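You operate a simulated robot arm through the tools that you are given. There is no shell and no other tool. Be economical: measure what you need, move in short steps, check, and stop when the job is done.

Carry out the task below with a simulated robot arm. There is one attempt and no reset: what you move stays moved.

Task
Put the steel cup in the inside of the laundry tub. Stack the small grey box labelled "washers" from the top of the workbench on top of the small grey box that says "bolts". Take the cordless driver and put it in the blue bin. Fetch the washers jar and set it on top of the wheel. Pull the white drawer open. Do these in any order. Set down upright: steel cup, washers jar.
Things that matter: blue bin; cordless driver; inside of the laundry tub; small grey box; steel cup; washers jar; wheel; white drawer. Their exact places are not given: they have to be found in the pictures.

It is judged by the outcome, as a careful person would: the job done as asked, and still so three seconds after it is handed in. It fails if anything else is knocked over, pushed out of place, dropped, spilled or broken.

Robot
A 7-joint arm with a two-finger parallel gripper on a trunk, on a base that drives. Base frame: it is fixed to the floor where the robot stands at the start and does not move with it; the origin is under the middle of the robot, x ahead of it, y to its left, z up. Readings come in mm, rad, newtons and seconds.
With the tool pointing down near the work surface it reaches from about 100 to 720 mm from the robot's upright axis, wherever it stands. Its first joint turns from -2.007 to 2.007 rad. Places, roughly: blue bin [5000, -500, 250]; cordless driver [750, -1750, 1000]; inside of the laundry tub [-2900, -1700, 600]; small grey box [750, -1750, 750]; steel cup (7x8x8 cm) [500, -100, 900]; wheel [500, -1500, 250]; white drawer [-800, 300, 700]. Payload 3.91 kg.
The tool frame sits at the grasp point between the pads (the TCP): z along the fingers, y along the line on which they close. The tips reach 30 mm beyond it. Largest opening 110 mm; finger width 20, thickness 10; the body of the gripper, 48 by 112 mm, starts 55 mm behind the TCP.
Orientation is that of the tool frame in the base frame, as a unit quaternion [x, y, z, w]. With the fingers straight down and closing along the base's y, the tool's x points along the base's -x, its y along +y and its z along -z.

Tools
- The arm moves only by the tool drive_tool. Its argument "increments" is a list of rows, each an object (a shift or turn left out is 0, a gripper value left out holds the last) with "dp": the shift along the tool's x, y, z in mm, a list of three; "rotation": the turn, a rotation vector about the tool's x, y, z in rad, a list of three; "hand": the finger opening in mm, from 0 to 110. In form: [{"dp": [dx, dy, dz], "rotation": [rx, ry, rz], "hand": hand}, ...]. A call has 1 to 20 rows; each row is the pose to reach, as a shift and turn from the pose commanded when the call began, along the tool's axes at that moment. Rows are played at 5 a second. More than 50 mm and 0.15 rad between two rows, or a gripper value outside its range, and nothing of the call is played. A pose out of reach is approached as far as the arm can. The call stops where the force on the tool passes 40 N (or 10 N more than at its start, if that is more) or the arm is blocked; 0.2 s more then pass. Each finger travels about 153 mm/s and halts on what it meets, pressing with about 38 N; the grip force reading is that of the motor and also rises with nothing between the fingers. The clock runs only during rows and for 0.2 s after the last one: add rows that repeat a pose to give the fingers time. It gives the time, the measured TCP pose, the force on the tool (base axes), the opening and the grip force at its end, in the units of the frame above (readings bear some noise), with the torque about the TCP (base axes, N m) and any sound that the robot's microphone picked up.
- Cameras (640 x 400 px; columns grow to the right, rows downward): "scene" is now at [192, 207.3, 1395.9]; the picture's right is [0.02, -1.00, 0.00], its down [0.58, 0.01, -0.82] and it looks along [0.82, 0.01, 0.58] (base axes); focal length 214 px, centre (320, 200). "wrist" rides on the gripper at [73, 17, -103] in the tool frame; the picture's right is [-0.23, 0.97, 0.00], its down [-0.76, -0.18, -0.62] and it looks along [-0.61, -0.14, 0.78] (tool axes); focal length 222 px, centre (320, 200).
- grab_frame(camera): a new picture of that camera. No time passes.
- lift_body(by): slides the trunk up (or, below 0, down) by that many mm; the arm and the scene camera ride with it, the base frame stays. It gives what a move gives, with no picture.
- steer(legs): drives the robot by 1 to 6 legs, each [ahead, left, turn to the left] in mm, mm and rad, along the robot's own axes; the way and the turn of a leg run together, so that a leg with both is an arc; at most 1500 mm and 3.142 rad a leg. The arm and the cameras ride along, it lands a little off, and it stops where it bumps. It gives what a move gives.
- aim_head(pan, tilt): turns the head with the scene camera to pan (to the left, within 1.396 rad either way) and tilt (down, from -0.506 to 1.204), counted from straight ahead of the robot. It gives what a move gives.
- point_at(camera, pixels): for up to 12 pixels [column, row] of the newest picture of that camera ("zoom" is the newest enlarged one), the place [x, y, z] in the base frame of the surface seen there, good to about 2 mm, but the place of the scene camera against the robot may be out by one fixed shift of up to 18 mm in any direction. No time passes.
- inspect(camera, box): a new picture of the part [left, top, right, bottom] of that camera's present view, enlarged. No time passes.
- close_job(): hands the job in; it is judged then, once.

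Go step by step. Measure first, check grasps and placings, and put right what went wrong. The budget is 110 turns and 90 pictures, counting those below and the enlarged ones. Unless the task says otherwise, let go and move clear before handing in.

The tools are called as name(argument=value, ...) on one line, values as JSON. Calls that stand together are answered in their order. drive_tool: Moves the arm, as the interface text tells. Its arguments: {"type":"object","properties":{"increments":{"type":"array","items":{"type":"object","properties":{"dp":{"type":"array","items":{"type":"number"}},"rotation":{"type":"array","items":{"type":"number"}},"hand":{"type":"number"}}}}},"required":["increments"]} The other tools are called the same way: lift_body (by) slides the trunk up or down; steer (legs) drives the base; aim_head (pan, tilt) turns the head that bears the scene camera; grab_frame (camera) takes a picture; point_at (camera, pixels) gives the place of the surface under pixels of a picture; inspect (camera, box) takes an enlarged picture of a part of a camera's view; close_job () hands the job in.

At the start:

```text
time: 0.0
tcp_pos: [229.5, 366.6, 1081.6]
tcp_rot: [0.04, 0.997, -0.063, -0.009]
wrist_force: [-0.2, -0.3, -0.4]
wrist_torque: [0.03, -0.01, 0.03]
opening: 110.1
finger_force: 0.0
trunk travel left (down, up): [-625.0, 365.0]
robot x, y, heading: [-0.1, 0.5, 0.0]
head pan, tilt: [-0.229, 1.201]
```

scene: 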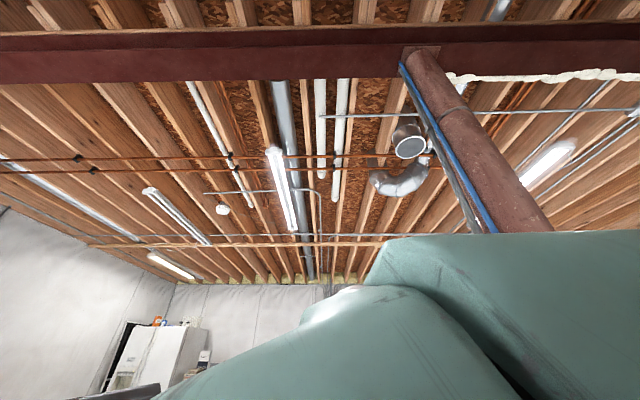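
wrist: 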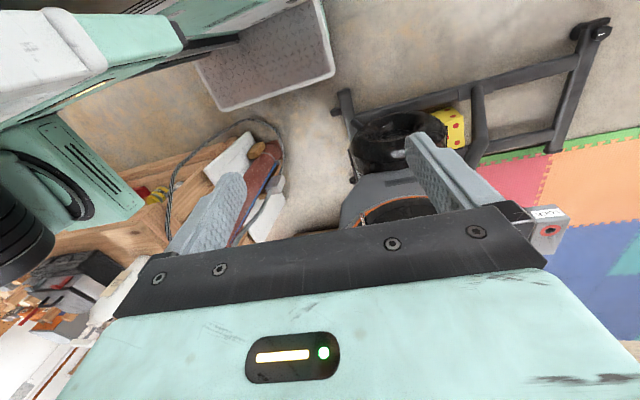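

The scene camera looks at the ceiling although tilt reads 1.201, so I'll aim the head and look again.

aim_head(pan=0, tilt=0.5)

grab_frame(camera="scene")

```text
time: 1.1
tcp_pos: [236.5, 366.7, 1075.3]
tcp_rot: [0.049, 0.996, -0.069, -0.008]
wrist_force: [-0.1, -0.1, -0.1]
wrist_torque: [-0.03, 0.0, -0.01]
opening: 110.0
finger_force: 0.1
trunk travel left (down, up): [-625.0, 365.0]
robot x, y, heading: [-1.5, 1.4, 0.004]
head pan, tilt: [0.0, 0.499]
```

```text
87 pictures are left
```

scene: 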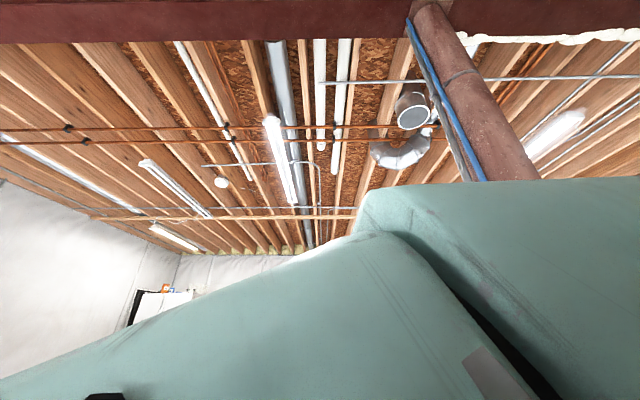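

The view barely changed (same ceiling, large green link at the bottom), so I'll try another head pose to learn how the head turns this camera.

aim_head(pan=0.8, tilt=1.2)

```text
time: 2.2
tcp_pos: [237.8, 365.3, 1081.0]
tcp_rot: [0.05, 0.997, -0.063, -0.008]
wrist_force: [1.0, -0.5, 1.0]
wrist_torque: [0.01, -0.01, 0.01]
opening: 110.4
finger_force: 0.1
trunk travel left (down, up): [-625.0, 365.0]
robot x, y, heading: [-2.1, 0.8, -0.005]
head pan, tilt: [0.799, 1.201]
```

grab_frame(camera="scene")

grab_frame(camera="wrist")

```text
86 pictures are left
```

scene: 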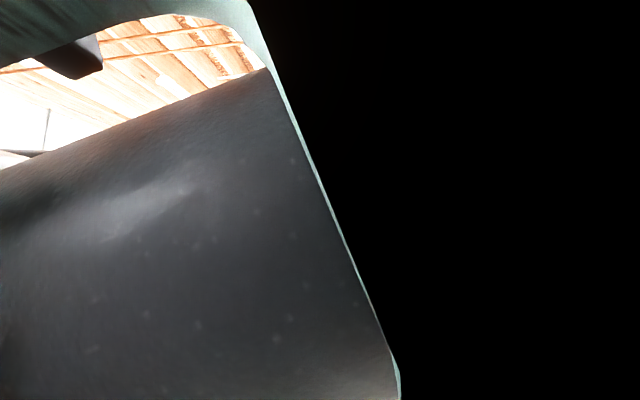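

```text
85 pictures are left
```

wrist: 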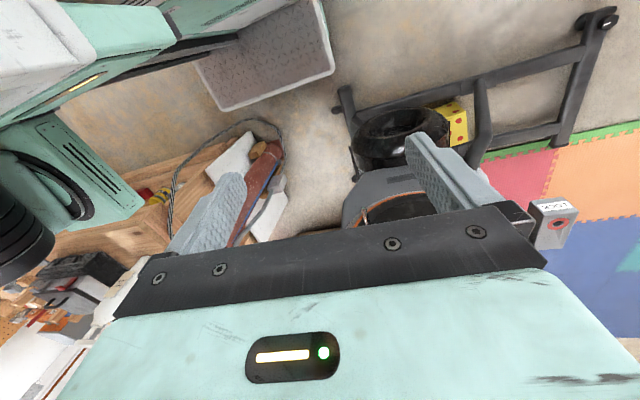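

The scene camera at pan 0.8 is buried against the robot's own body. I'll try the opposite pan.

aim_head(pan=-0.8, tilt=1.2)

grab_frame(camera="scene")

aim_head(pan=-0.8, tilt=-0.5)

grab_frame(camera="scene")

```text
time: 3.9
tcp_pos: [241.3, 367.4, 1077.4]
tcp_rot: [0.054, 0.996, -0.065, -0.008]
wrist_force: [0.6, 0.2, 0.8]
wrist_torque: [-0.02, 0.01, -0.02]
opening: 110.1
finger_force: 0.0
trunk travel left (down, up): [-625.0, 365.0]
robot x, y, heading: [-0.3, 1.8, -0.002]
head pan, tilt: [-0.799, 1.201]
```

```text
84 pictures are left
```

scene: 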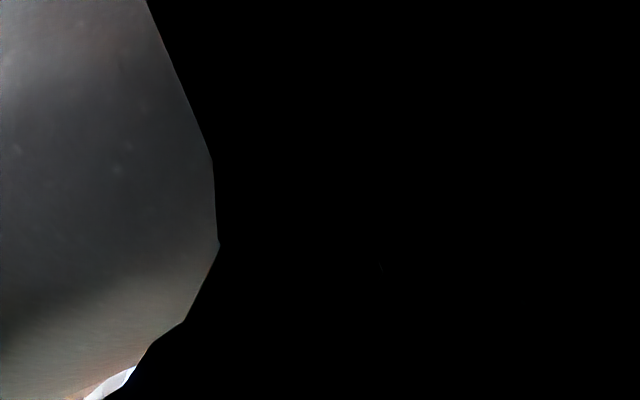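

```text
time: 5.6
tcp_pos: [241.0, 371.0, 1085.4]
tcp_rot: [0.056, 0.997, -0.056, -0.008]
wrist_force: [0.5, -0.1, -0.5]
wrist_torque: [-0.02, -0.01, -0.04]
opening: 109.9
finger_force: 0.1
trunk travel left (down, up): [-625.0, 365.0]
robot x, y, heading: [-1.6, 0.8, -0.003]
head pan, tilt: [-0.799, -0.499]
```

```text
83 pictures are left
```

scene: 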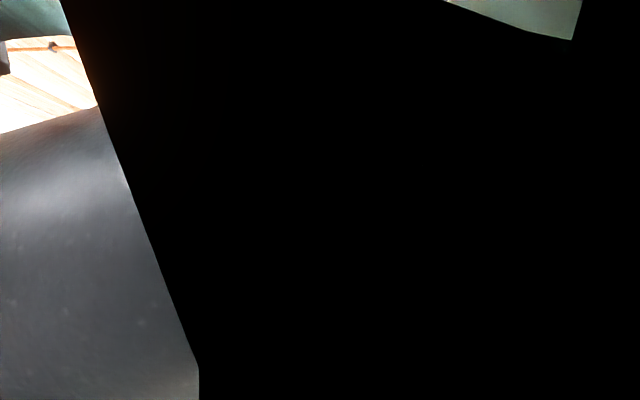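

Black areas mean the camera sits inside robot geometry; perhaps the folded arm blocks it. I'll reset the head and move the arm 200 mm ahead to see if the scene view depends on the arm.

aim_head(pan=0, tilt=0.5)

drive_tool(increments=[{"dp": [-45, 0, 0]}, {"dp": [-90, 0, 0]}, {"dp": [-135, 0, 0]}, {"dp": [-180, 0, 0]}, {"dp": [-220, 0, 0]}])

grab_frame(camera="scene")

```text
time: 6.9
tcp_pos: [241.4, 368.1, 1074.2]
tcp_rot: [0.054, 0.996, -0.068, -0.009]
wrist_force: [0.2, -0.5, 0.3]
wrist_torque: [-0.02, 0.03, -0.03]
opening: 110.1
finger_force: 0.0
trunk travel left (down, up): [-625.0, 365.0]
robot x, y, heading: [3.3, -1.6, 0.001]
head pan, tilt: [0.0, 0.499]
```

```text
time: 8.1
tcp_pos: [449.8, 350.6, 1079.1]
tcp_rot: [0.04, 0.997, -0.062, -0.008]
wrist_force: [-0.3, 0.6, 0.5]
wrist_torque: [0.01, -0.01, 0.03]
opening: 109.7
finger_force: 0.1
trunk travel left (down, up): [-625.0, 365.0]
robot x, y, heading: [0.6, -0.7, -0.001]
head pan, tilt: [0.0, 0.499]
```

```text
82 pictures are left
```

scene: 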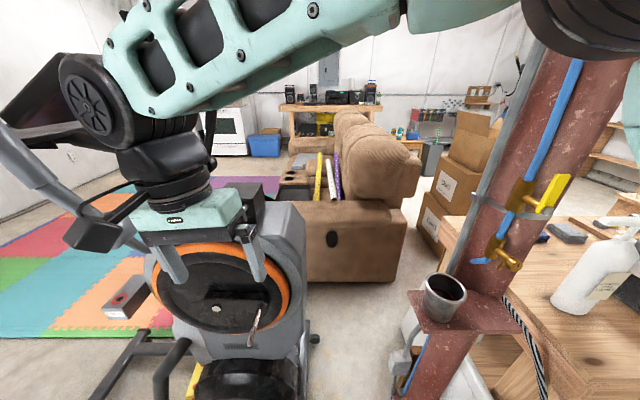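

The view is clear now: steel cup on the column's bracket at about (445,290), blue bin far at (265,145). I'll pan to survey and measure.

point_at(camera="scene", pixels=[[445, 290], [443, 318], [265, 140], [275, 150], [440, 318], [590, 240], [570, 230], [240, 290], [470, 235], [360, 230]])

inspect(camera="scene", box=[380, 200, 540, 400])

aim_head(pan=-1.1, tilt=0.6)

grab_frame(camera="scene")

```text
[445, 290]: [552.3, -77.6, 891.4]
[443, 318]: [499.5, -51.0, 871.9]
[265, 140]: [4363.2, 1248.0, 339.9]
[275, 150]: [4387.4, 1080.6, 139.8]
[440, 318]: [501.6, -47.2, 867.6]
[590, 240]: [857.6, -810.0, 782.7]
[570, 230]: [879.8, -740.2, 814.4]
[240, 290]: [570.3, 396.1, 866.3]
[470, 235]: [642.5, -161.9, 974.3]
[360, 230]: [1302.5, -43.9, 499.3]
```

```text
2.00 times, centred on (460, 300) of scene
```

zoom: 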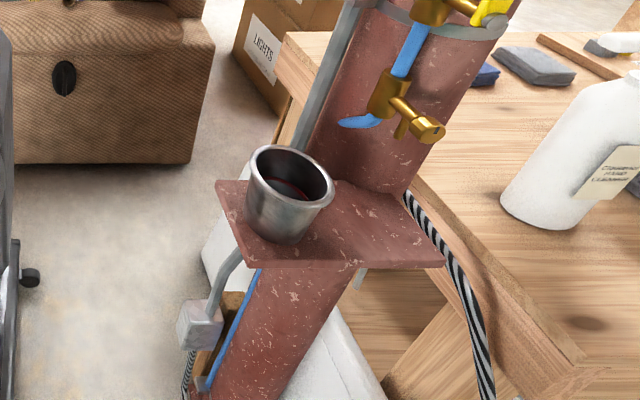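

```text
time: 9.4
tcp_pos: [449.0, 349.3, 1078.9]
tcp_rot: [0.041, 0.997, -0.062, -0.008]
wrist_force: [1.0, -0.8, -0.6]
wrist_torque: [-0.02, -0.02, 0.03]
opening: 110.0
finger_force: 0.1
trunk travel left (down, up): [-625.0, 365.0]
robot x, y, heading: [0.3, 1.8, 0.002]
head pan, tilt: [-1.1, 0.6]
```

```text
80 pictures are left
```

scene: 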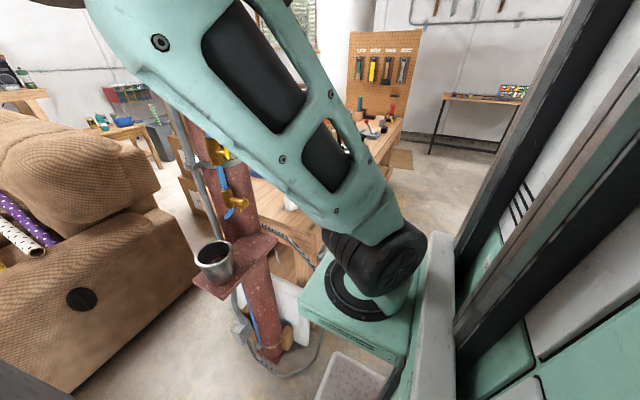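

The cup stands on the bracket near (525,-75) and seems to hold dark red liquid, so it must stay level. I'll measure the cup, column and valves.

inspect(camera="scene", box=[160, 120, 320, 320])

point_at(camera="scene", pixels=[[199, 255], [215, 241], [231, 250], [215, 265], [215, 281], [238, 202], [225, 212], [220, 150], [240, 225], [270, 240], [200, 283], [225, 298]])

```text
2.00 times, centred on (240, 220) of scene
```

zoom: 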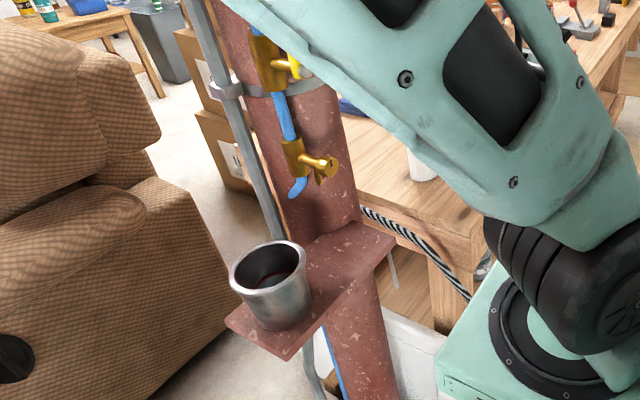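

```text
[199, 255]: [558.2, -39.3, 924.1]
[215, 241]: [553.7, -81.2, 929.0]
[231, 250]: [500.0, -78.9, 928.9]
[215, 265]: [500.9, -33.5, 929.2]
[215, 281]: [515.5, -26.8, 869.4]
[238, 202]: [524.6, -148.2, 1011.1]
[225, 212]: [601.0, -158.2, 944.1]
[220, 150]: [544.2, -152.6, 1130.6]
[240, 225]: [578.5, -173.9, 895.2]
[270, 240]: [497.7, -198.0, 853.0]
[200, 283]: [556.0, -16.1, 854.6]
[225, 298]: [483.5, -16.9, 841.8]
```

The cup rim centre is about (527,-57,929), plate at about z 854, and column and valves lie on its −y side. I'll level the tool first, then go to a hover before the cup.

drive_tool(increments=[{"rotation": [-0.062, -0.01, -0.041]}, {"rotation": [-0.124, -0.021, -0.082]}, {"rotation": [-0.124, -0.021, -0.082]}])

```text
time: 10.2
tcp_pos: [447.7, 349.2, 1077.9]
tcp_rot: [-0.001, 1.0, -0.001, 0.003]
wrist_force: [0.2, -0.4, 0.1]
wrist_torque: [0.01, -0.01, -0.01]
opening: 109.9
finger_force: 0.0
trunk travel left (down, up): [-625.0, 365.0]
robot x, y, heading: [-2.2, -2.3, 0.003]
head pan, tilt: [-1.1, 0.6]
```

The tool is level. Moving over toward the cup at safe height.

drive_tool(increments=[{"dp": [0, -45, 0]}, {"dp": [0, -90, 0]}, {"dp": [0, -135, 0]}, {"dp": [0, -180, 0]}, {"dp": [0, -225, 0]}, {"dp": [0, -270, 0]}, {"dp": [0, -315, 0]}, {"dp": [0, -360, 0]}, {"dp": [0, -405, 0]}, {"dp": [0, -405, 0]}])

grab_frame(camera="wrist")

```text
time: 12.4
tcp_pos: [446.0, -57.4, 1077.9]
tcp_rot: [0.0, 1.0, -0.002, 0.002]
wrist_force: [-0.8, 0.0, 0.1]
wrist_torque: [0.0, 0.02, 0.01]
opening: 109.7
finger_force: 0.1
trunk travel left (down, up): [-625.0, 365.0]
robot x, y, heading: [0.6, -1.9, 0.0]
head pan, tilt: [-1.1, 0.6]
```

```text
78 pictures are left
```

wrist: 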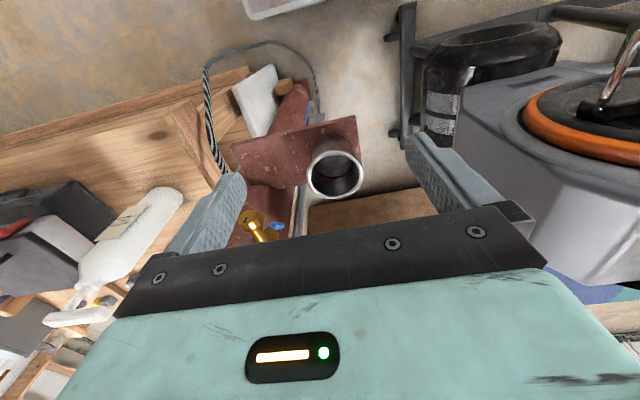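

The wrist view shows the cup rim at (335,173) with the plate around it; measuring.

point_at(camera="wrist", pixels=[[309, 172], [361, 172], [335, 151], [335, 198], [349, 128], [290, 140], [255, 222], [273, 228], [240, 240], [335, 180]])

inspect(camera="wrist", box=[220, 80, 420, 260])

```text
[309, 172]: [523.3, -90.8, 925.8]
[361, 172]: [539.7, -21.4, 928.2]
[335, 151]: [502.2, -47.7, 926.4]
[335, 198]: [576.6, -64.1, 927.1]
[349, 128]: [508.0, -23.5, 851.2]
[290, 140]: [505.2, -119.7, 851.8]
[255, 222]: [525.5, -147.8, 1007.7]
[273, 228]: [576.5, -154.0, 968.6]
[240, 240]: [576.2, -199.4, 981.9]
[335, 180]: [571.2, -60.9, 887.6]
```

```text
2.22 times, centred on (320, 170) of wrist
```

zoom: 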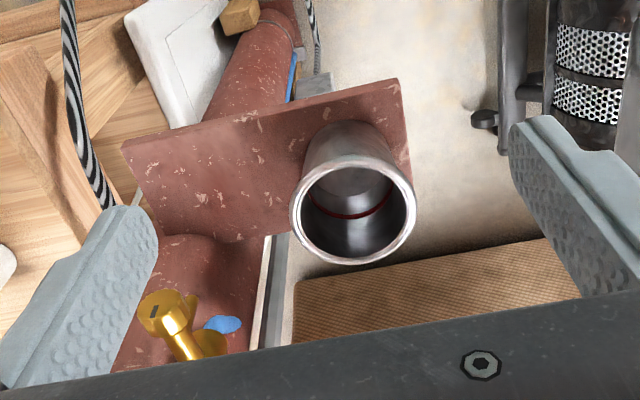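

Cup centre from the wrist camera is (539,-56), rim z 927, plate 851. Moving above it and descending to TCP z≈893.

drive_tool(increments=[{"dp": [-45, 0, 0]}, {"dp": [-93, 1, 0]}, {"dp": [-93, 1, 45]}, {"dp": [-93, 1, 90]}, {"dp": [-93, 1, 130]}, {"dp": [-93, 1, 160]}, {"dp": [-93, 1, 185]}, {"dp": [-93, 1, 185]}])

grab_frame(camera="wrist")

```text
time: 14.2
tcp_pos: [541.1, -58.4, 893.4]
tcp_rot: [0.0, 1.0, -0.001, 0.001]
wrist_force: [-0.7, 0.5, 0.4]
wrist_torque: [0.03, 0.01, 0.01]
opening: 109.8
finger_force: 0.0
trunk travel left (down, up): [-625.0, 365.0]
robot x, y, heading: [1.1, 0.5, -0.001]
head pan, tilt: [-1.1, 0.6]
```

```text
76 pictures are left
```

wrist: 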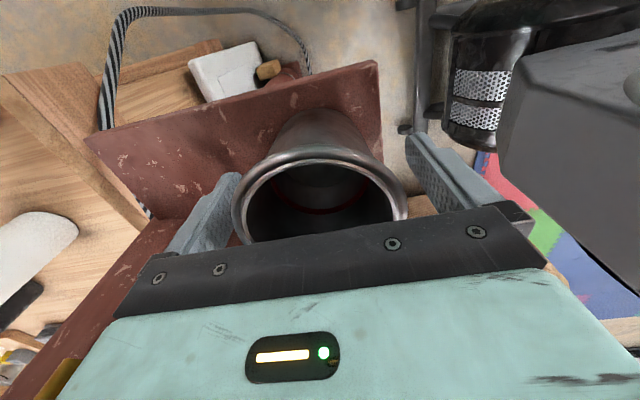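

The cup sits centred between the fingers. Closing, then lifting 180 mm straight up and pulling back.

drive_tool(increments=[{"hand": 80}, {"hand": 60}, {"hand": 50}, {"hand": 50}, {"hand": 50}])

drive_tool(increments=[{"dp": [0, 0, -30], "hand": 50}, {"dp": [0, 0, -70]}, {"dp": [0, 0, -115]}, {"dp": [0, 0, -160]}, {"dp": [45, 0, -190]}, {"dp": [90, 0, -190]}, {"dp": [135, 0, -190]}, {"dp": [180, 0, -190]}, {"dp": [180, 0, -190]}])

grab_frame(camera="wrist")

```text
time: 15.4
tcp_pos: [541.0, -56.9, 893.7]
tcp_rot: [0.001, 1.0, -0.001, 0.001]
wrist_force: [0.4, 0.4, -0.4]
wrist_torque: [0.04, -0.02, -0.01]
opening: 67.2
finger_force: 38.2
trunk travel left (down, up): [-625.0, 365.0]
robot x, y, heading: [3.3, -2.8, 0.005]
head pan, tilt: [-1.1, 0.6]
```

```text
refused: row 5 steps farther than a row can; nothing moved
```

```text
75 pictures are left
```

wrist: 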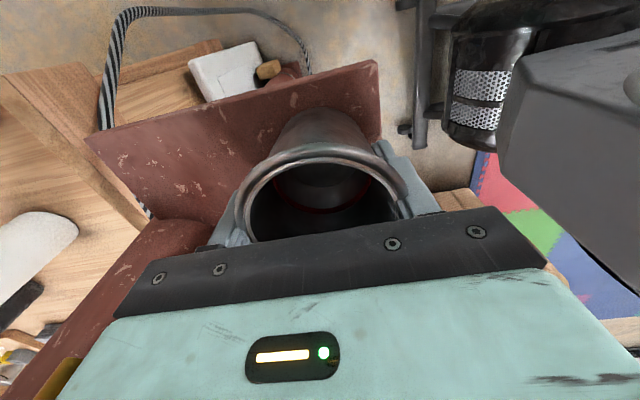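

The grip holds at 67 mm; the lift row was too long, so I repeat it with shorter rows.

drive_tool(increments=[{"dp": [0, 0, -30], "hand": 50}, {"dp": [0, 0, -70]}, {"dp": [0, 0, -115]}, {"dp": [0, 0, -160]}, {"dp": [0, 0, -190]}, {"dp": [45, 0, -190]}, {"dp": [90, 0, -190]}, {"dp": [130, 0, -190]}, {"dp": [150, 0, -190]}])

aim_head(pan=0.9, tilt=0.5)

grab_frame(camera="scene")

```text
time: 17.4
tcp_pos: [442.4, -56.6, 1077.8]
tcp_rot: [0.0, 1.0, 0.0, 0.002]
wrist_force: [-0.6, 1.1, -0.9]
wrist_torque: [0.01, 0.01, 0.05]
opening: 67.1
finger_force: 38.2
out of reach, approached as far as the arm can: row 8, 9
trunk travel left (down, up): [-625.0, 365.0]
robot x, y, heading: [-1.2, 0.6, 0.002]
head pan, tilt: [-1.1, 0.6]
```

```text
time: 19.3
tcp_pos: [443.5, -57.3, 1078.3]
tcp_rot: [-0.001, 1.0, -0.001, 0.002]
wrist_force: [-0.4, 0.0, -0.8]
wrist_torque: [0.01, 0.01, 0.03]
opening: 67.1
finger_force: 38.2
trunk travel left (down, up): [-625.0, 365.0]
robot x, y, heading: [0.9, 1.2, -0.001]
head pan, tilt: [0.901, 0.499]
```

```text
74 pictures are left
```

scene: 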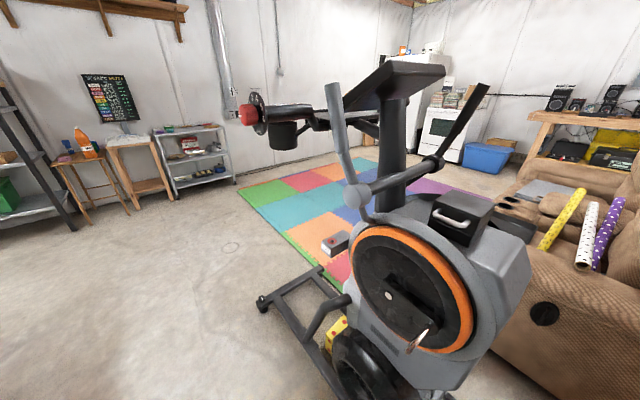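

Left side is open floor apart from the exercise bike in front. I'll look further left/back, and inspect the blue container.

inspect(camera="scene", box=[420, 80, 600, 200])

point_at(camera="scene", pixels=[[335, 90], [410, 70], [480, 95], [440, 280], [265, 300], [350, 330], [390, 340], [340, 240]])

aim_head(pan=1.39, tilt=0.5)

grab_frame(camera="scene")

aim_head(pan=-1.39, tilt=0.5)

grab_frame(camera="scene")

```text
3.33 times, centred on (510, 140) of scene
```

zoom: 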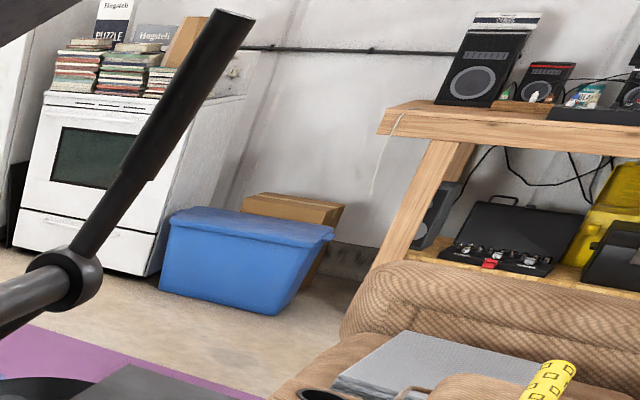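

```text
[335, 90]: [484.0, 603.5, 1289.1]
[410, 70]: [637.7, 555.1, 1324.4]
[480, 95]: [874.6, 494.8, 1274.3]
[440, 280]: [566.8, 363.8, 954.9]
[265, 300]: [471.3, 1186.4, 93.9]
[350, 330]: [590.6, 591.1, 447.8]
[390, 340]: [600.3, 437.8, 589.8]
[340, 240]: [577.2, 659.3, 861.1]
```

```text
time: 20.3
tcp_pos: [442.5, -57.2, 1077.2]
tcp_rot: [0.0, 1.0, -0.002, 0.003]
wrist_force: [1.0, 0.3, -0.9]
wrist_torque: [0.05, 0.01, 0.0]
opening: 67.3
finger_force: 37.9
trunk travel left (down, up): [-625.0, 365.0]
robot x, y, heading: [1.5, -0.1, -0.004]
head pan, tilt: [1.389, 0.499]
```

```text
72 pictures are left
```

scene: 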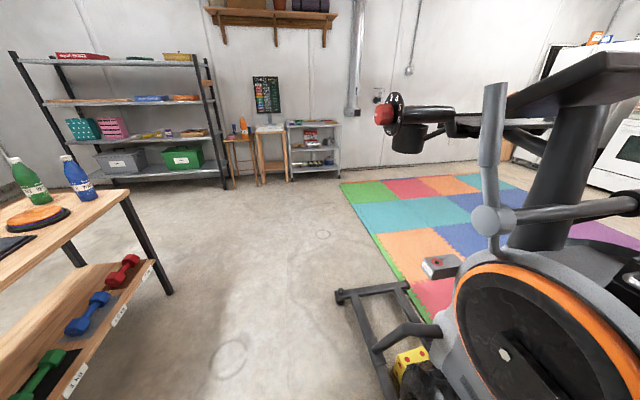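

```text
time: 22.7
tcp_pos: [443.4, -57.3, 1079.1]
tcp_rot: [-0.001, 1.0, -0.001, 0.002]
wrist_force: [0.2, -0.6, -1.1]
wrist_torque: [0.01, 0.02, -0.03]
opening: 67.0
finger_force: 38.4
trunk travel left (down, up): [-625.0, 365.0]
robot x, y, heading: [-1.0, -1.5, 0.004]
head pan, tilt: [-1.389, 0.499]
```

```text
71 pictures are left
```

scene: 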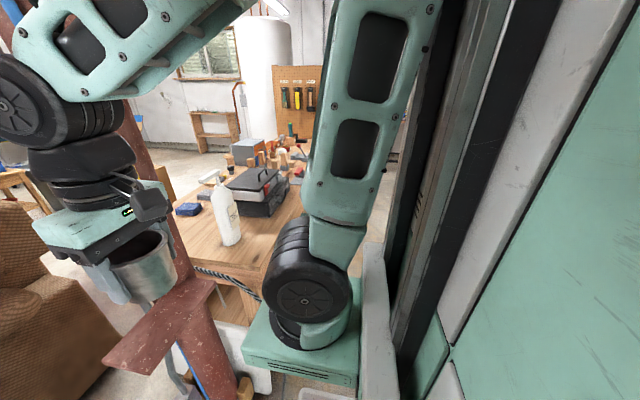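

Rotation radius of the held cup is about 510 mm and the nearest bike parts are over 670 mm away, so I'll turn left 90° in place and look behind.

steer(legs=[[0, 0, 1.57]])

aim_head(pan=1.1, tilt=0.5)

grab_frame(camera="scene")

```text
time: 26.9
tcp_pos: [66.4, 441.1, 1078.4]
tcp_rot: [-0.699, 0.715, 0.001, 0.002]
wrist_force: [0.6, -0.3, -0.9]
wrist_torque: [0.01, 0.04, 0.0]
opening: 67.2
finger_force: 38.4
trunk travel left (down, up): [-625.0, 365.0]
robot x, y, heading: [-0.8, -2.2, 1.548]
head pan, tilt: [-1.389, 0.499]
```

```text
time: 29.1
tcp_pos: [66.1, 441.4, 1077.9]
tcp_rot: [-0.699, 0.715, 0.001, 0.002]
wrist_force: [0.0, 0.1, -1.3]
wrist_torque: [0.0, 0.01, 0.03]
opening: 67.2
finger_force: 37.5
trunk travel left (down, up): [-625.0, 365.0]
robot x, y, heading: [0.5, 2.5, 1.548]
head pan, tilt: [1.1, 0.499]
```

```text
70 pictures are left
```

scene: 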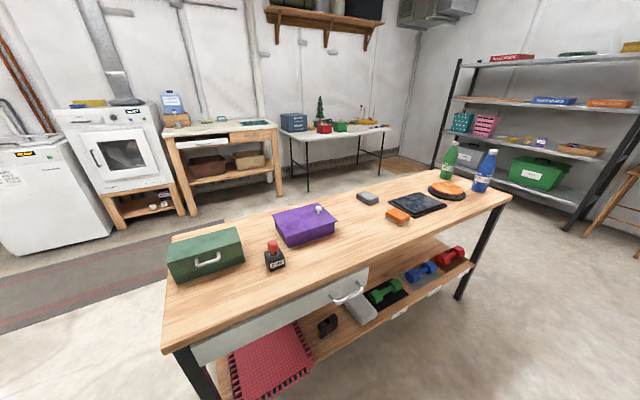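

The white drawer is in the table ahead, handle at (348,292). Measuring it; then pan on to find the tub.

point_at(camera="scene", pixels=[[348, 292], [335, 297], [358, 287], [200, 352], [300, 318], [365, 278], [163, 352], [512, 197], [170, 240], [440, 165], [275, 262], [30, 300]])

inspect(camera="scene", box=[160, 240, 400, 400])

steer(legs=[[0, 0, 0.9]])

grab_frame(camera="scene")

```text
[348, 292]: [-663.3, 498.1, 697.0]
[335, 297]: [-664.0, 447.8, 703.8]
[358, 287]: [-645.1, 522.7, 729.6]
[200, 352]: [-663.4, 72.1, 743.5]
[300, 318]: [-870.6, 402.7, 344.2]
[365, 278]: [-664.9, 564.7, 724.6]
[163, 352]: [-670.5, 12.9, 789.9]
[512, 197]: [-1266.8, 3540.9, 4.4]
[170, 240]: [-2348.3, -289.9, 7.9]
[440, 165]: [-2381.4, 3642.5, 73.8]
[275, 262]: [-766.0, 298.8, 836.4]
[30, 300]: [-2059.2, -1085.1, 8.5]
```

```text
2.50 times, centred on (280, 320) of scene
```

zoom: 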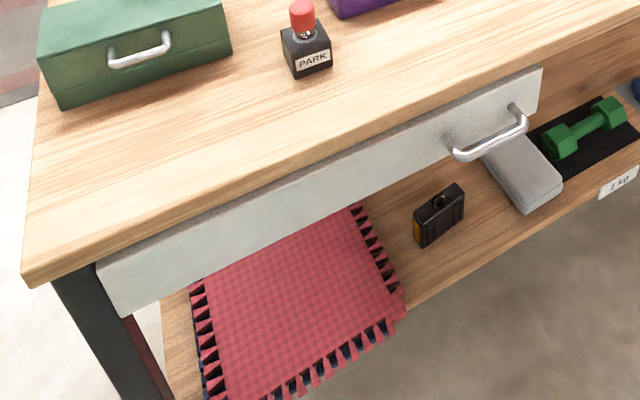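

```text
time: 31.9
tcp_pos: [-305.0, 325.6, 1078.0]
tcp_rot: [0.941, -0.339, -0.001, -0.001]
wrist_force: [0.5, 0.2, -1.0]
wrist_torque: [-0.02, -0.01, 0.02]
opening: 67.2
finger_force: 38.1
trunk travel left (down, up): [-625.0, 365.0]
robot x, y, heading: [2.3, -1.7, 2.449]
head pan, tilt: [1.1, 0.499]
```

```text
68 pictures are left
```

scene: 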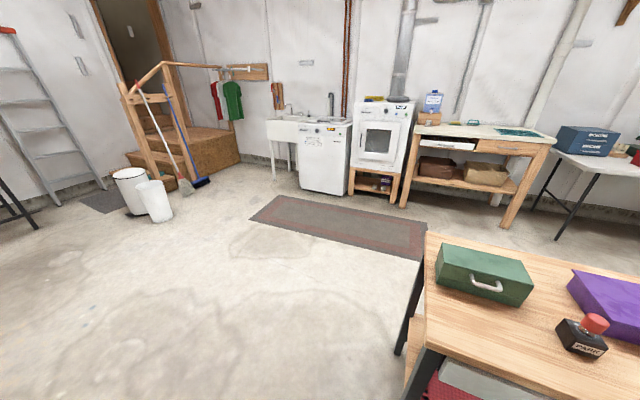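

The laundry tub is the white sink at (285,128) beside the washer; the floor to it is clear. Measuring it.

inspect(camera="scene", box=[200, 60, 380, 210])

point_at(camera="scene", pixels=[[268, 122], [298, 125], [285, 118], [283, 130], [275, 175], [300, 190], [345, 190], [302, 125], [240, 160], [255, 220], [195, 185], [350, 125]])

```text
2.67 times, centred on (290, 135) of scene
```

zoom: 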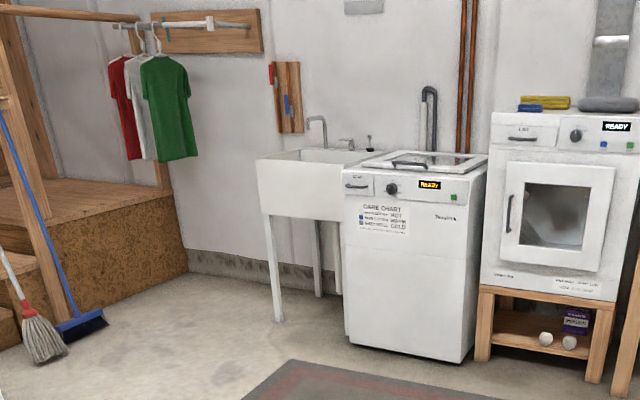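

```text
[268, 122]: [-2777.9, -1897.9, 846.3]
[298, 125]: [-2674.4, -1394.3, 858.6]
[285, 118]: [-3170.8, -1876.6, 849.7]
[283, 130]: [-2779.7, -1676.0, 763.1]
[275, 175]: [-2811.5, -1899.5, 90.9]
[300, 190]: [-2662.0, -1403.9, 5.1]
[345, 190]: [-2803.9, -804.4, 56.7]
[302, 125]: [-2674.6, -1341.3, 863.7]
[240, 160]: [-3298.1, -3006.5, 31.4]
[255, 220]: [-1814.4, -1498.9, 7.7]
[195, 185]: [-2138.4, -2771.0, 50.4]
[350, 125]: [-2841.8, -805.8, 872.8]
```

The tub spans about x −2780…−3200, y −1900…−1410, rim z ≈ 848. I'll drive to a point in front of it, facing it.

steer(legs=[[0, 0, 1.61], [1070, 0, 0], [1070, 0, 0], [0, 0, -0.918]])

aim_head(pan=0.0, tilt=0.5)

grab_frame(camera="scene")

```text
time: 48.7
tcp_pos: [-1747.5, -1633.5, 1077.6]
tcp_rot: [1.0, -0.005, -0.002, -0.001]
wrist_force: [0.4, -0.7, -1.8]
wrist_torque: [-0.04, 0.0, -0.04]
opening: 67.4
finger_force: 38.1
trunk travel left (down, up): [-625.0, 365.0]
robot x, y, heading: [-1306.1, -1697.5, 3.125]
head pan, tilt: [1.1, 0.499]
```

```text
time: 50.0
tcp_pos: [-1748.6, -1633.3, 1078.2]
tcp_rot: [1.0, -0.006, -0.003, -0.001]
wrist_force: [-0.1, 0.1, -0.4]
wrist_torque: [0.01, 0.0, 0.0]
opening: 67.2
finger_force: 38.0
trunk travel left (down, up): [-625.0, 365.0]
robot x, y, heading: [-1309.0, -1696.1, 3.129]
head pan, tilt: [0.0, 0.499]
```

```text
66 pictures are left
```

scene: 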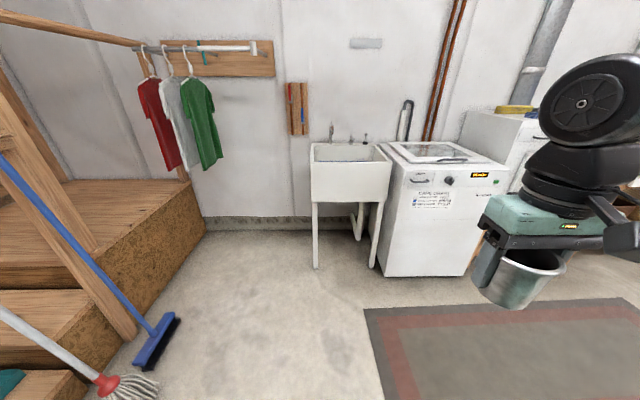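

The tub is ahead at (350,165); the mop sits at (130,385). Measuring both.

point_at(camera="scene", pixels=[[311, 163], [391, 163], [315, 144], [350, 155], [350, 175], [365, 330], [130, 385], [175, 320], [380, 270], [345, 146], [375, 145], [340, 135]])

inspect(camera="scene", box=[280, 110, 440, 210])

```text
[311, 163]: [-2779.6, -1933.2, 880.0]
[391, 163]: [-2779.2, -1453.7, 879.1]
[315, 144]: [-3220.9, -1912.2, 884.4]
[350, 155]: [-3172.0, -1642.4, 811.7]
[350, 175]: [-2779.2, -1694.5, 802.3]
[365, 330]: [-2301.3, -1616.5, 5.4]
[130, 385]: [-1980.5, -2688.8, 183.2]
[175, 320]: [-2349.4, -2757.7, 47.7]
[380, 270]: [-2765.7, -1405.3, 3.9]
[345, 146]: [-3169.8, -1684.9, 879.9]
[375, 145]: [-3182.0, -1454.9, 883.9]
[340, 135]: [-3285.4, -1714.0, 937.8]
```

```text
4.00 times, centred on (360, 160) of scene
```

zoom: 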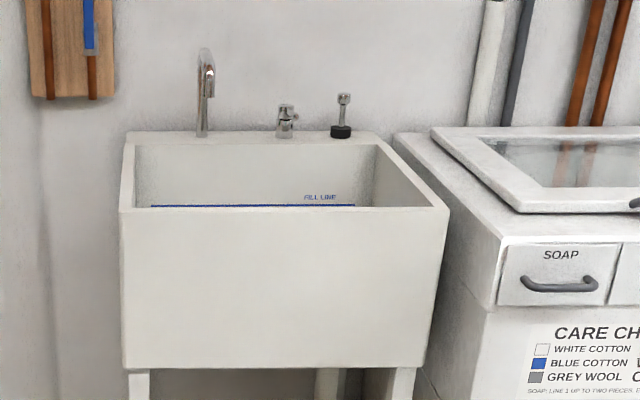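

The tub rim is z≈880, interior x −2800…−3170, y −1930…−1455. I'll drive 1020 mm closer and look down into it.

steer(legs=[[1020, 0, 0.013]])

aim_head(pan=-0.1, tilt=0.7)

grab_frame(camera="scene")

```text
time: 55.4
tcp_pos: [-2788.9, -1659.2, 1077.9]
tcp_rot: [1.0, 0.014, -0.001, -0.001]
wrist_force: [0.0, -0.9, -0.5]
wrist_torque: [-0.01, 0.0, -0.03]
opening: 67.3
finger_force: 37.8
trunk travel left (down, up): [-625.0, 365.0]
robot x, y, heading: [-2343.9, -1701.4, -3.117]
head pan, tilt: [0.0, 0.499]
```

```text
time: 56.1
tcp_pos: [-2788.1, -1658.6, 1077.3]
tcp_rot: [1.0, 0.014, -0.002, -0.001]
wrist_force: [-0.9, -0.1, -0.9]
wrist_torque: [0.0, -0.03, 0.03]
opening: 67.1
finger_force: 38.4
trunk travel left (down, up): [-625.0, 365.0]
robot x, y, heading: [-2346.7, -1701.6, -3.117]
head pan, tilt: [-0.099, 0.7]
```

```text
64 pictures are left
```

scene: 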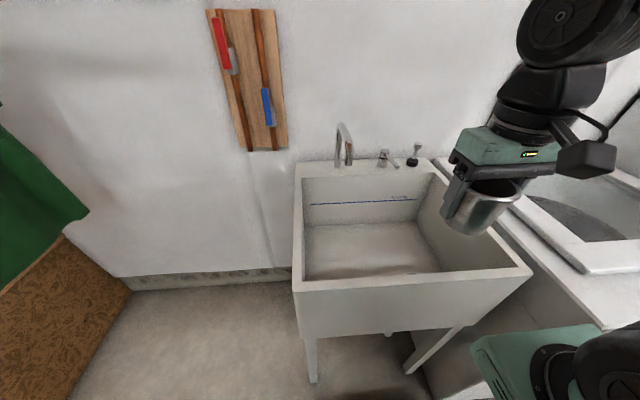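

The tub is empty and visible; measuring its floor and rim.

point_at(camera="scene", pixels=[[370, 250], [340, 240], [400, 255], [420, 265], [310, 275], [360, 215], [302, 183], [430, 175], [500, 272], [400, 282], [344, 140], [480, 215]])

```text
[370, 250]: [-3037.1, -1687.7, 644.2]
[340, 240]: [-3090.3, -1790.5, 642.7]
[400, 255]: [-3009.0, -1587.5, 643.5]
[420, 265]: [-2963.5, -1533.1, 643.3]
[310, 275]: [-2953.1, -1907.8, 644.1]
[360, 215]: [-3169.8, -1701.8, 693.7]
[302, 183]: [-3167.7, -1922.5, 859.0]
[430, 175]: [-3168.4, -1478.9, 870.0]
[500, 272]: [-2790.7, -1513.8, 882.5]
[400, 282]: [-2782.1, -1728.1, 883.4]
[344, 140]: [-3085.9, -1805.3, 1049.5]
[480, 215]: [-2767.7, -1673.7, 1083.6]
```

Tub floor is z≈643, so release at TCP z≈686. Moving the cup forward over the tub first.

drive_tool(increments=[{"dp": [-45, 0, 0]}, {"dp": [-90, 0, 0]}, {"dp": [-135, 0, 0]}, {"dp": [-172, 0, 0]}, {"dp": [-172, 0, 0]}])

grab_frame(camera="wrist")

point_at(camera="scene", pixels=[[540, 350], [480, 345], [600, 325]])

```text
time: 57.3
tcp_pos: [-2960.4, -1665.0, 1077.5]
tcp_rot: [1.0, 0.014, -0.003, -0.001]
wrist_force: [-0.5, -0.5, -1.2]
wrist_torque: [0.03, 0.01, -0.01]
opening: 67.3
finger_force: 37.8
trunk travel left (down, up): [-625.0, 365.0]
robot x, y, heading: [-2344.5, -1704.4, -3.113]
head pan, tilt: [-0.099, 0.7]
```

```text
63 pictures are left
```

wrist: 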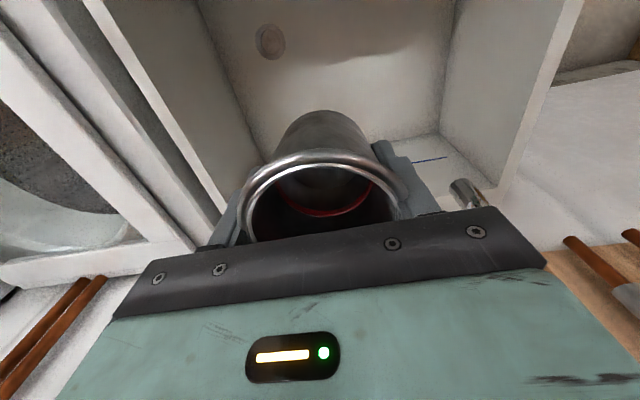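

```text
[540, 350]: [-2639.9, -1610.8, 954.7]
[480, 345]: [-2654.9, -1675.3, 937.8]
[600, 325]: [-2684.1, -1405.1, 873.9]
```

The arm's pedestal is close to the washer, so I'll lower using only the arm. Descending to just above the tub floor.

drive_tool(increments=[{"dp": [0, 0, 45]}, {"dp": [0, 0, 90]}, {"dp": [0, 0, 135]}, {"dp": [0, 0, 180]}, {"dp": [0, 0, 225]}, {"dp": [0, 0, 270]}, {"dp": [0, 0, 315]}, {"dp": [0, 0, 350]}, {"dp": [0, 0, 375]}, {"dp": [0, 0, 375]}])

grab_frame(camera="scene")

```text
time: 59.5
tcp_pos: [-2962.1, -1662.6, 703.1]
tcp_rot: [1.0, 0.014, -0.002, -0.001]
wrist_force: [-0.6, 0.0, -0.9]
wrist_torque: [-0.02, 0.0, 0.01]
opening: 67.0
finger_force: 38.5
trunk travel left (down, up): [-625.0, 365.0]
robot x, y, heading: [-2341.1, -1704.1, -3.116]
head pan, tilt: [-0.099, 0.7]
```

```text
62 pictures are left
```

scene: 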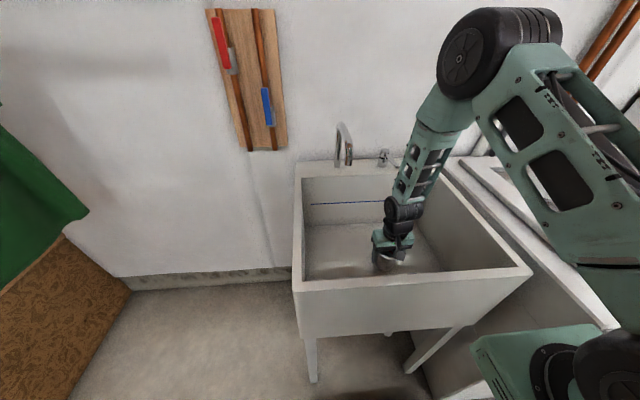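

The cup is in the tub about 15 mm above the floor. Lowering slowly until contact.

drive_tool(increments=[{"dp": [0, 0, 6]}, {"dp": [0, 0, 10]}, {"dp": [0, 0, 13]}, {"dp": [0, 0, 16]}, {"dp": [0, 0, 18]}, {"dp": [0, 0, 18]}])

```text
time: 60.9
tcp_pos: [-2962.1, -1664.1, 684.8]
tcp_rot: [1.0, 0.014, -0.003, -0.001]
wrist_force: [0.0, -0.5, -1.6]
wrist_torque: [-0.01, 0.0, -0.01]
opening: 66.7
finger_force: 37.9
trunk travel left (down, up): [-625.0, 365.0]
robot x, y, heading: [-2342.5, -1705.5, -3.117]
head pan, tilt: [-0.099, 0.7]
```

No contact force yet; continuing down in small steps.

drive_tool(increments=[{"dp": [0, 0, 2]}, {"dp": [0, 0, 4]}, {"dp": [0, 0, 6]}, {"dp": [0, 0, 8]}, {"dp": [0, 0, 10]}])

```text
time: 62.1
tcp_pos: [-2962.2, -1663.8, 675.7]
tcp_rot: [1.0, 0.014, -0.004, 0.001]
wrist_force: [0.6, -3.7, 29.6]
wrist_torque: [0.24, 0.04, -0.01]
opening: 67.2
finger_force: 37.8
trunk travel left (down, up): [-625.0, 365.0]
robot x, y, heading: [-2342.9, -1704.3, -3.114]
head pan, tilt: [-0.099, 0.7]
```

Contact at TCP z≈676 (29 N up). Easing 2 mm, releasing, and rising straight up.

drive_tool(increments=[{"dp": [0, 0, -1]}, {"dp": [0, 0, -1], "hand": 90}, {"dp": [0, 0, -1], "hand": 110}, {"dp": [0, 0, -1], "hand": 110}, {"dp": [0, 0, -1]}, {"dp": [0, 0, -20]}, {"dp": [0, 0, -60]}, {"dp": [0, 0, -105]}, {"dp": [0, 0, -150]}, {"dp": [0, 0, -195]}, {"dp": [0, 0, -240]}, {"dp": [0, 0, -285]}, {"dp": [0, 0, -330]}, {"dp": [0, 0, -375]}, {"dp": [0, 0, -400]}, {"dp": [45, 0, -400]}, {"dp": [90, 0, -400]}, {"dp": [135, 0, -400]}, {"dp": [172, 0, -400]}])

inspect(camera="scene", box=[280, 120, 560, 320])

```text
time: 66.1
tcp_pos: [-2789.0, -1659.6, 1075.0]
tcp_rot: [1.0, 0.014, -0.002, -0.002]
wrist_force: [0.3, 0.2, 0.3]
wrist_torque: [0.03, -0.04, -0.01]
opening: 109.9
finger_force: 0.1
trunk travel left (down, up): [-625.0, 365.0]
robot x, y, heading: [-2346.1, -1703.2, -3.119]
head pan, tilt: [-0.099, 0.7]
```

```text
2.00 times, centred on (420, 220) of scene
```

zoom: 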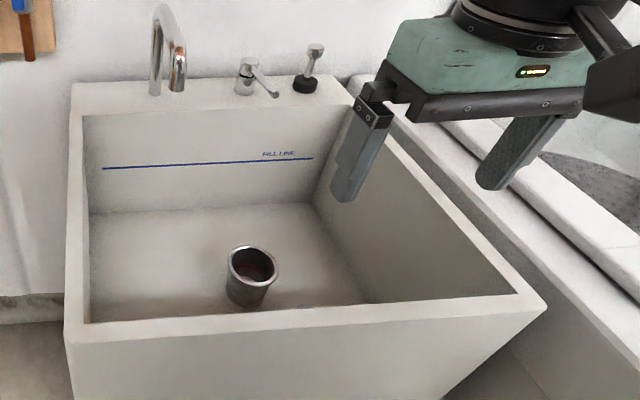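

The cup stands upright in the tub. Next the drawer: I'll retrace the known path to the start, facing the table, then strafe in front of the handle.

steer(legs=[[-1040, 0, 0], [0, 0, 0.9], [-1070, 0, 0], [-1070, 0, 0], [0, 0, -0.9], [0, -400, 0]])

aim_head(pan=-0.1, tilt=0.8)

grab_frame(camera="scene")

```text
time: 88.4
tcp_pos: [-523.9, 468.6, 1074.4]
tcp_rot: [1.0, 0.021, -0.003, -0.001]
wrist_force: [0.0, 0.4, 0.2]
wrist_torque: [0.0, 0.0, -0.03]
opening: 109.9
finger_force: 0.0
trunk travel left (down, up): [-625.0, 365.0]
robot x, y, heading: [-78.5, 431.5, -3.1]
head pan, tilt: [-0.099, 0.7]
```

```text
time: 89.1
tcp_pos: [-524.3, 468.6, 1075.6]
tcp_rot: [1.0, 0.022, -0.004, -0.001]
wrist_force: [-0.5, -0.4, 0.0]
wrist_torque: [0.03, 0.01, -0.01]
opening: 110.1
finger_force: 0.0
trunk travel left (down, up): [-625.0, 365.0]
robot x, y, heading: [-78.7, 431.5, -3.096]
head pan, tilt: [-0.099, 0.799]
```

```text
60 pictures are left
```

scene: 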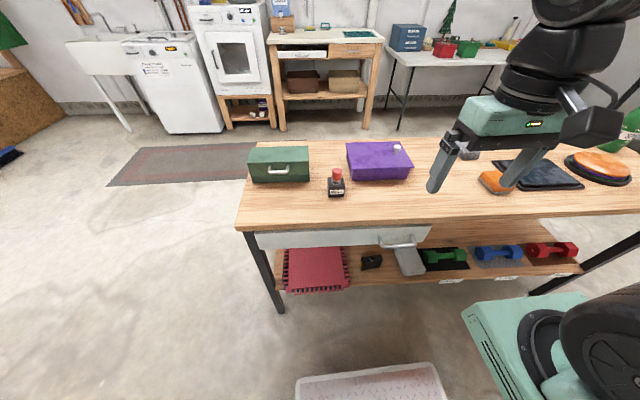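

The handle is at (400,240). Measuring it, then reorienting the gripper to point horizontally forward with vertical closing.

inspect(camera="scene", box=[350, 200, 470, 275])

point_at(camera="zoom", pixels=[[160, 245], [270, 255], [380, 240], [260, 200], [100, 210], [430, 170]])

drive_tool(increments=[{"rotation": [-0.0806, -0.0806, 0.0806]}, {"rotation": [-0.1612, -0.1612, 0.1612]}, {"rotation": [-0.2418, -0.2418, 0.2418]}, {"rotation": [-0.3224, -0.3224, 0.3224]}, {"rotation": [-0.403, -0.403, 0.403]}, {"rotation": [-0.4836, -0.4836, 0.4836]}, {"rotation": [-0.5642, -0.5642, 0.5642]}, {"rotation": [-0.6448, -0.6448, 0.6448]}, {"rotation": [-0.7254, -0.7254, 0.7254]}, {"rotation": [-0.806, -0.806, 0.806]}, {"rotation": [-0.8866, -0.8866, 0.8866]}, {"rotation": [-0.9672, -0.9672, 0.9672]}, {"rotation": [-1.0478, -1.0478, 1.0478]}, {"rotation": [-1.1284, -1.1284, 1.1284]}, {"rotation": [-1.209, -1.209, 1.209]}, {"rotation": [-1.209, -1.209, 1.209]}])

```text
5.33 times, centred on (410, 238) of scene
```

zoom: 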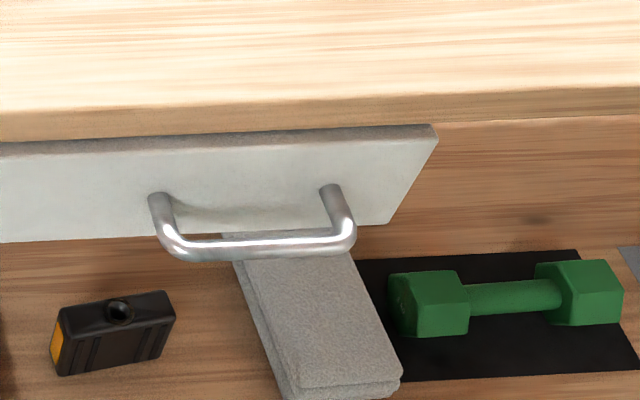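

```text
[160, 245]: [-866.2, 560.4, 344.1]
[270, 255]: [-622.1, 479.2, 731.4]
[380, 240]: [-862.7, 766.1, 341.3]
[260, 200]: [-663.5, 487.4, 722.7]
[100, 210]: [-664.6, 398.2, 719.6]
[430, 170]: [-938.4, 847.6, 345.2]
```

```text
time: 92.5
tcp_pos: [-743.2, 530.3, 1205.8]
tcp_rot: [0.513, -0.486, -0.487, 0.513]
wrist_force: [-0.1, 0.4, -0.1]
wrist_torque: [0.02, 0.0, 0.03]
opening: 110.1
finger_force: 0.0
out of reach, approached as far as the arm can: row 1, 2, 3, 4, 5, 6, 7, 8, 9, 10, 11, 12, 13, 14, 15, 16
trunk travel left (down, up): [-625.0, 365.0]
robot x, y, heading: [-75.9, 429.1, -3.098]
head pan, tilt: [-0.099, 0.799]
```

The gripper now points at the table (bar centre ≈ y 478, z 731, x −622). Backing 200 mm so the lowering clears the handle, then lowering the trunk 475 mm.

steer(legs=[[-200, 0, -0.043]])

lift_body(by=-300)

grab_frame(camera="scene")

```text
time: 93.9
tcp_pos: [-583.8, 566.2, 1205.7]
tcp_rot: [0.504, -0.495, -0.498, 0.502]
wrist_force: [-0.5, -0.5, -0.6]
wrist_torque: [0.03, 0.0, -0.01]
opening: 110.0
finger_force: 0.1
trunk travel left (down, up): [-625.0, 365.0]
robot x, y, heading: [73.6, 435.8, -3.144]
head pan, tilt: [-0.099, 0.799]
stopped in leg 1: the robot was blocked; the commanded pose is now the measured one
```

```text
time: 96.9
tcp_pos: [-583.3, 565.0, 906.8]
tcp_rot: [0.503, -0.496, -0.498, 0.503]
wrist_force: [-0.6, -0.2, 0.6]
wrist_torque: [-0.02, 0.0, 0.03]
opening: 109.9
finger_force: 0.2
trunk travel left (down, up): [-325.0, 665.0]
robot x, y, heading: [74.6, 437.4, -3.143]
head pan, tilt: [-0.099, 0.799]
```

```text
58 pictures are left
```

scene: 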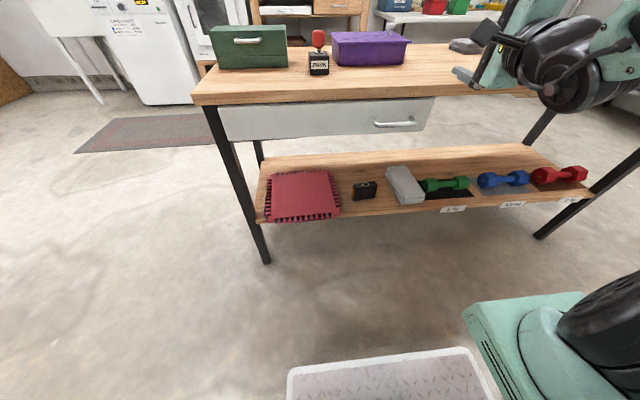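

The base touched something behind at x=74 (the bike). I'll lower the rest (the gripper is beside the handle in y), retracting the tool 80 mm first, and re-measure the handle.

drive_tool(increments=[{"dp": [0, 0, -40]}, {"dp": [0, 0, -80]}, {"dp": [0, 0, -80]}])

lift_body(by=-175)

inspect(camera="scene", box=[340, 0, 540, 130])

grab_frame(camera="wrist")

```text
time: 97.7
tcp_pos: [-559.6, 572.8, 936.3]
tcp_rot: [0.503, -0.495, -0.499, 0.502]
wrist_force: [0.6, 0.4, -0.4]
wrist_torque: [0.01, -0.03, -0.01]
opening: 110.0
finger_force: 0.1
out of reach, approached as far as the arm can: row 1, 2, 3
trunk travel left (down, up): [-325.0, 665.0]
robot x, y, heading: [78.7, 439.9, -3.142]
head pan, tilt: [-0.099, 0.799]
```

```text
time: 99.7
tcp_pos: [-559.5, 572.1, 761.0]
tcp_rot: [0.503, -0.496, -0.497, 0.503]
wrist_force: [0.1, -1.1, -0.1]
wrist_torque: [-0.01, 0.02, 0.01]
opening: 110.3
finger_force: 0.2
trunk travel left (down, up): [-150.0, 840.0]
robot x, y, heading: [77.4, 440.9, -3.138]
head pan, tilt: [-0.099, 0.799]
```

```text
3.08 times, centred on (440, 65) of scene
```

zoom: 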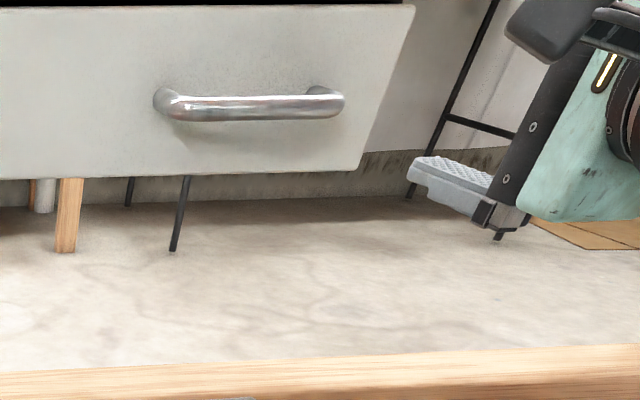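

```text
56 pictures are left
```

wrist: 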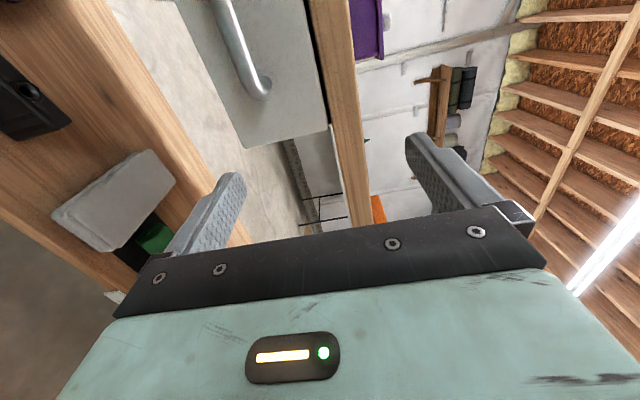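

Wrist view shows the handle at (240,50). Measuring in both views.

point_at(camera="wrist", pixels=[[240, 50], [225, 10], [255, 85], [230, 80], [300, 90], [322, 60]])

point_at(camera="zoom", pixels=[[170, 108], [250, 108], [335, 105], [250, 60], [250, 165], [250, 10]])

```text
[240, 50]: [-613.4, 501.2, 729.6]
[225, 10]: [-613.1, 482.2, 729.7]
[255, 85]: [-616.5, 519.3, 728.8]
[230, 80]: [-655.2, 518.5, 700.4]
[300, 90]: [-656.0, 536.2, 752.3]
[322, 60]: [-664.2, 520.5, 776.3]
```

```text
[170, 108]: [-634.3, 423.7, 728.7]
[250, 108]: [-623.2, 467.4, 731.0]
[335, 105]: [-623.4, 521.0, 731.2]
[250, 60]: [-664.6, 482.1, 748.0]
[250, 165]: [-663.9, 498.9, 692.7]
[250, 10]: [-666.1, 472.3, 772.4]
```

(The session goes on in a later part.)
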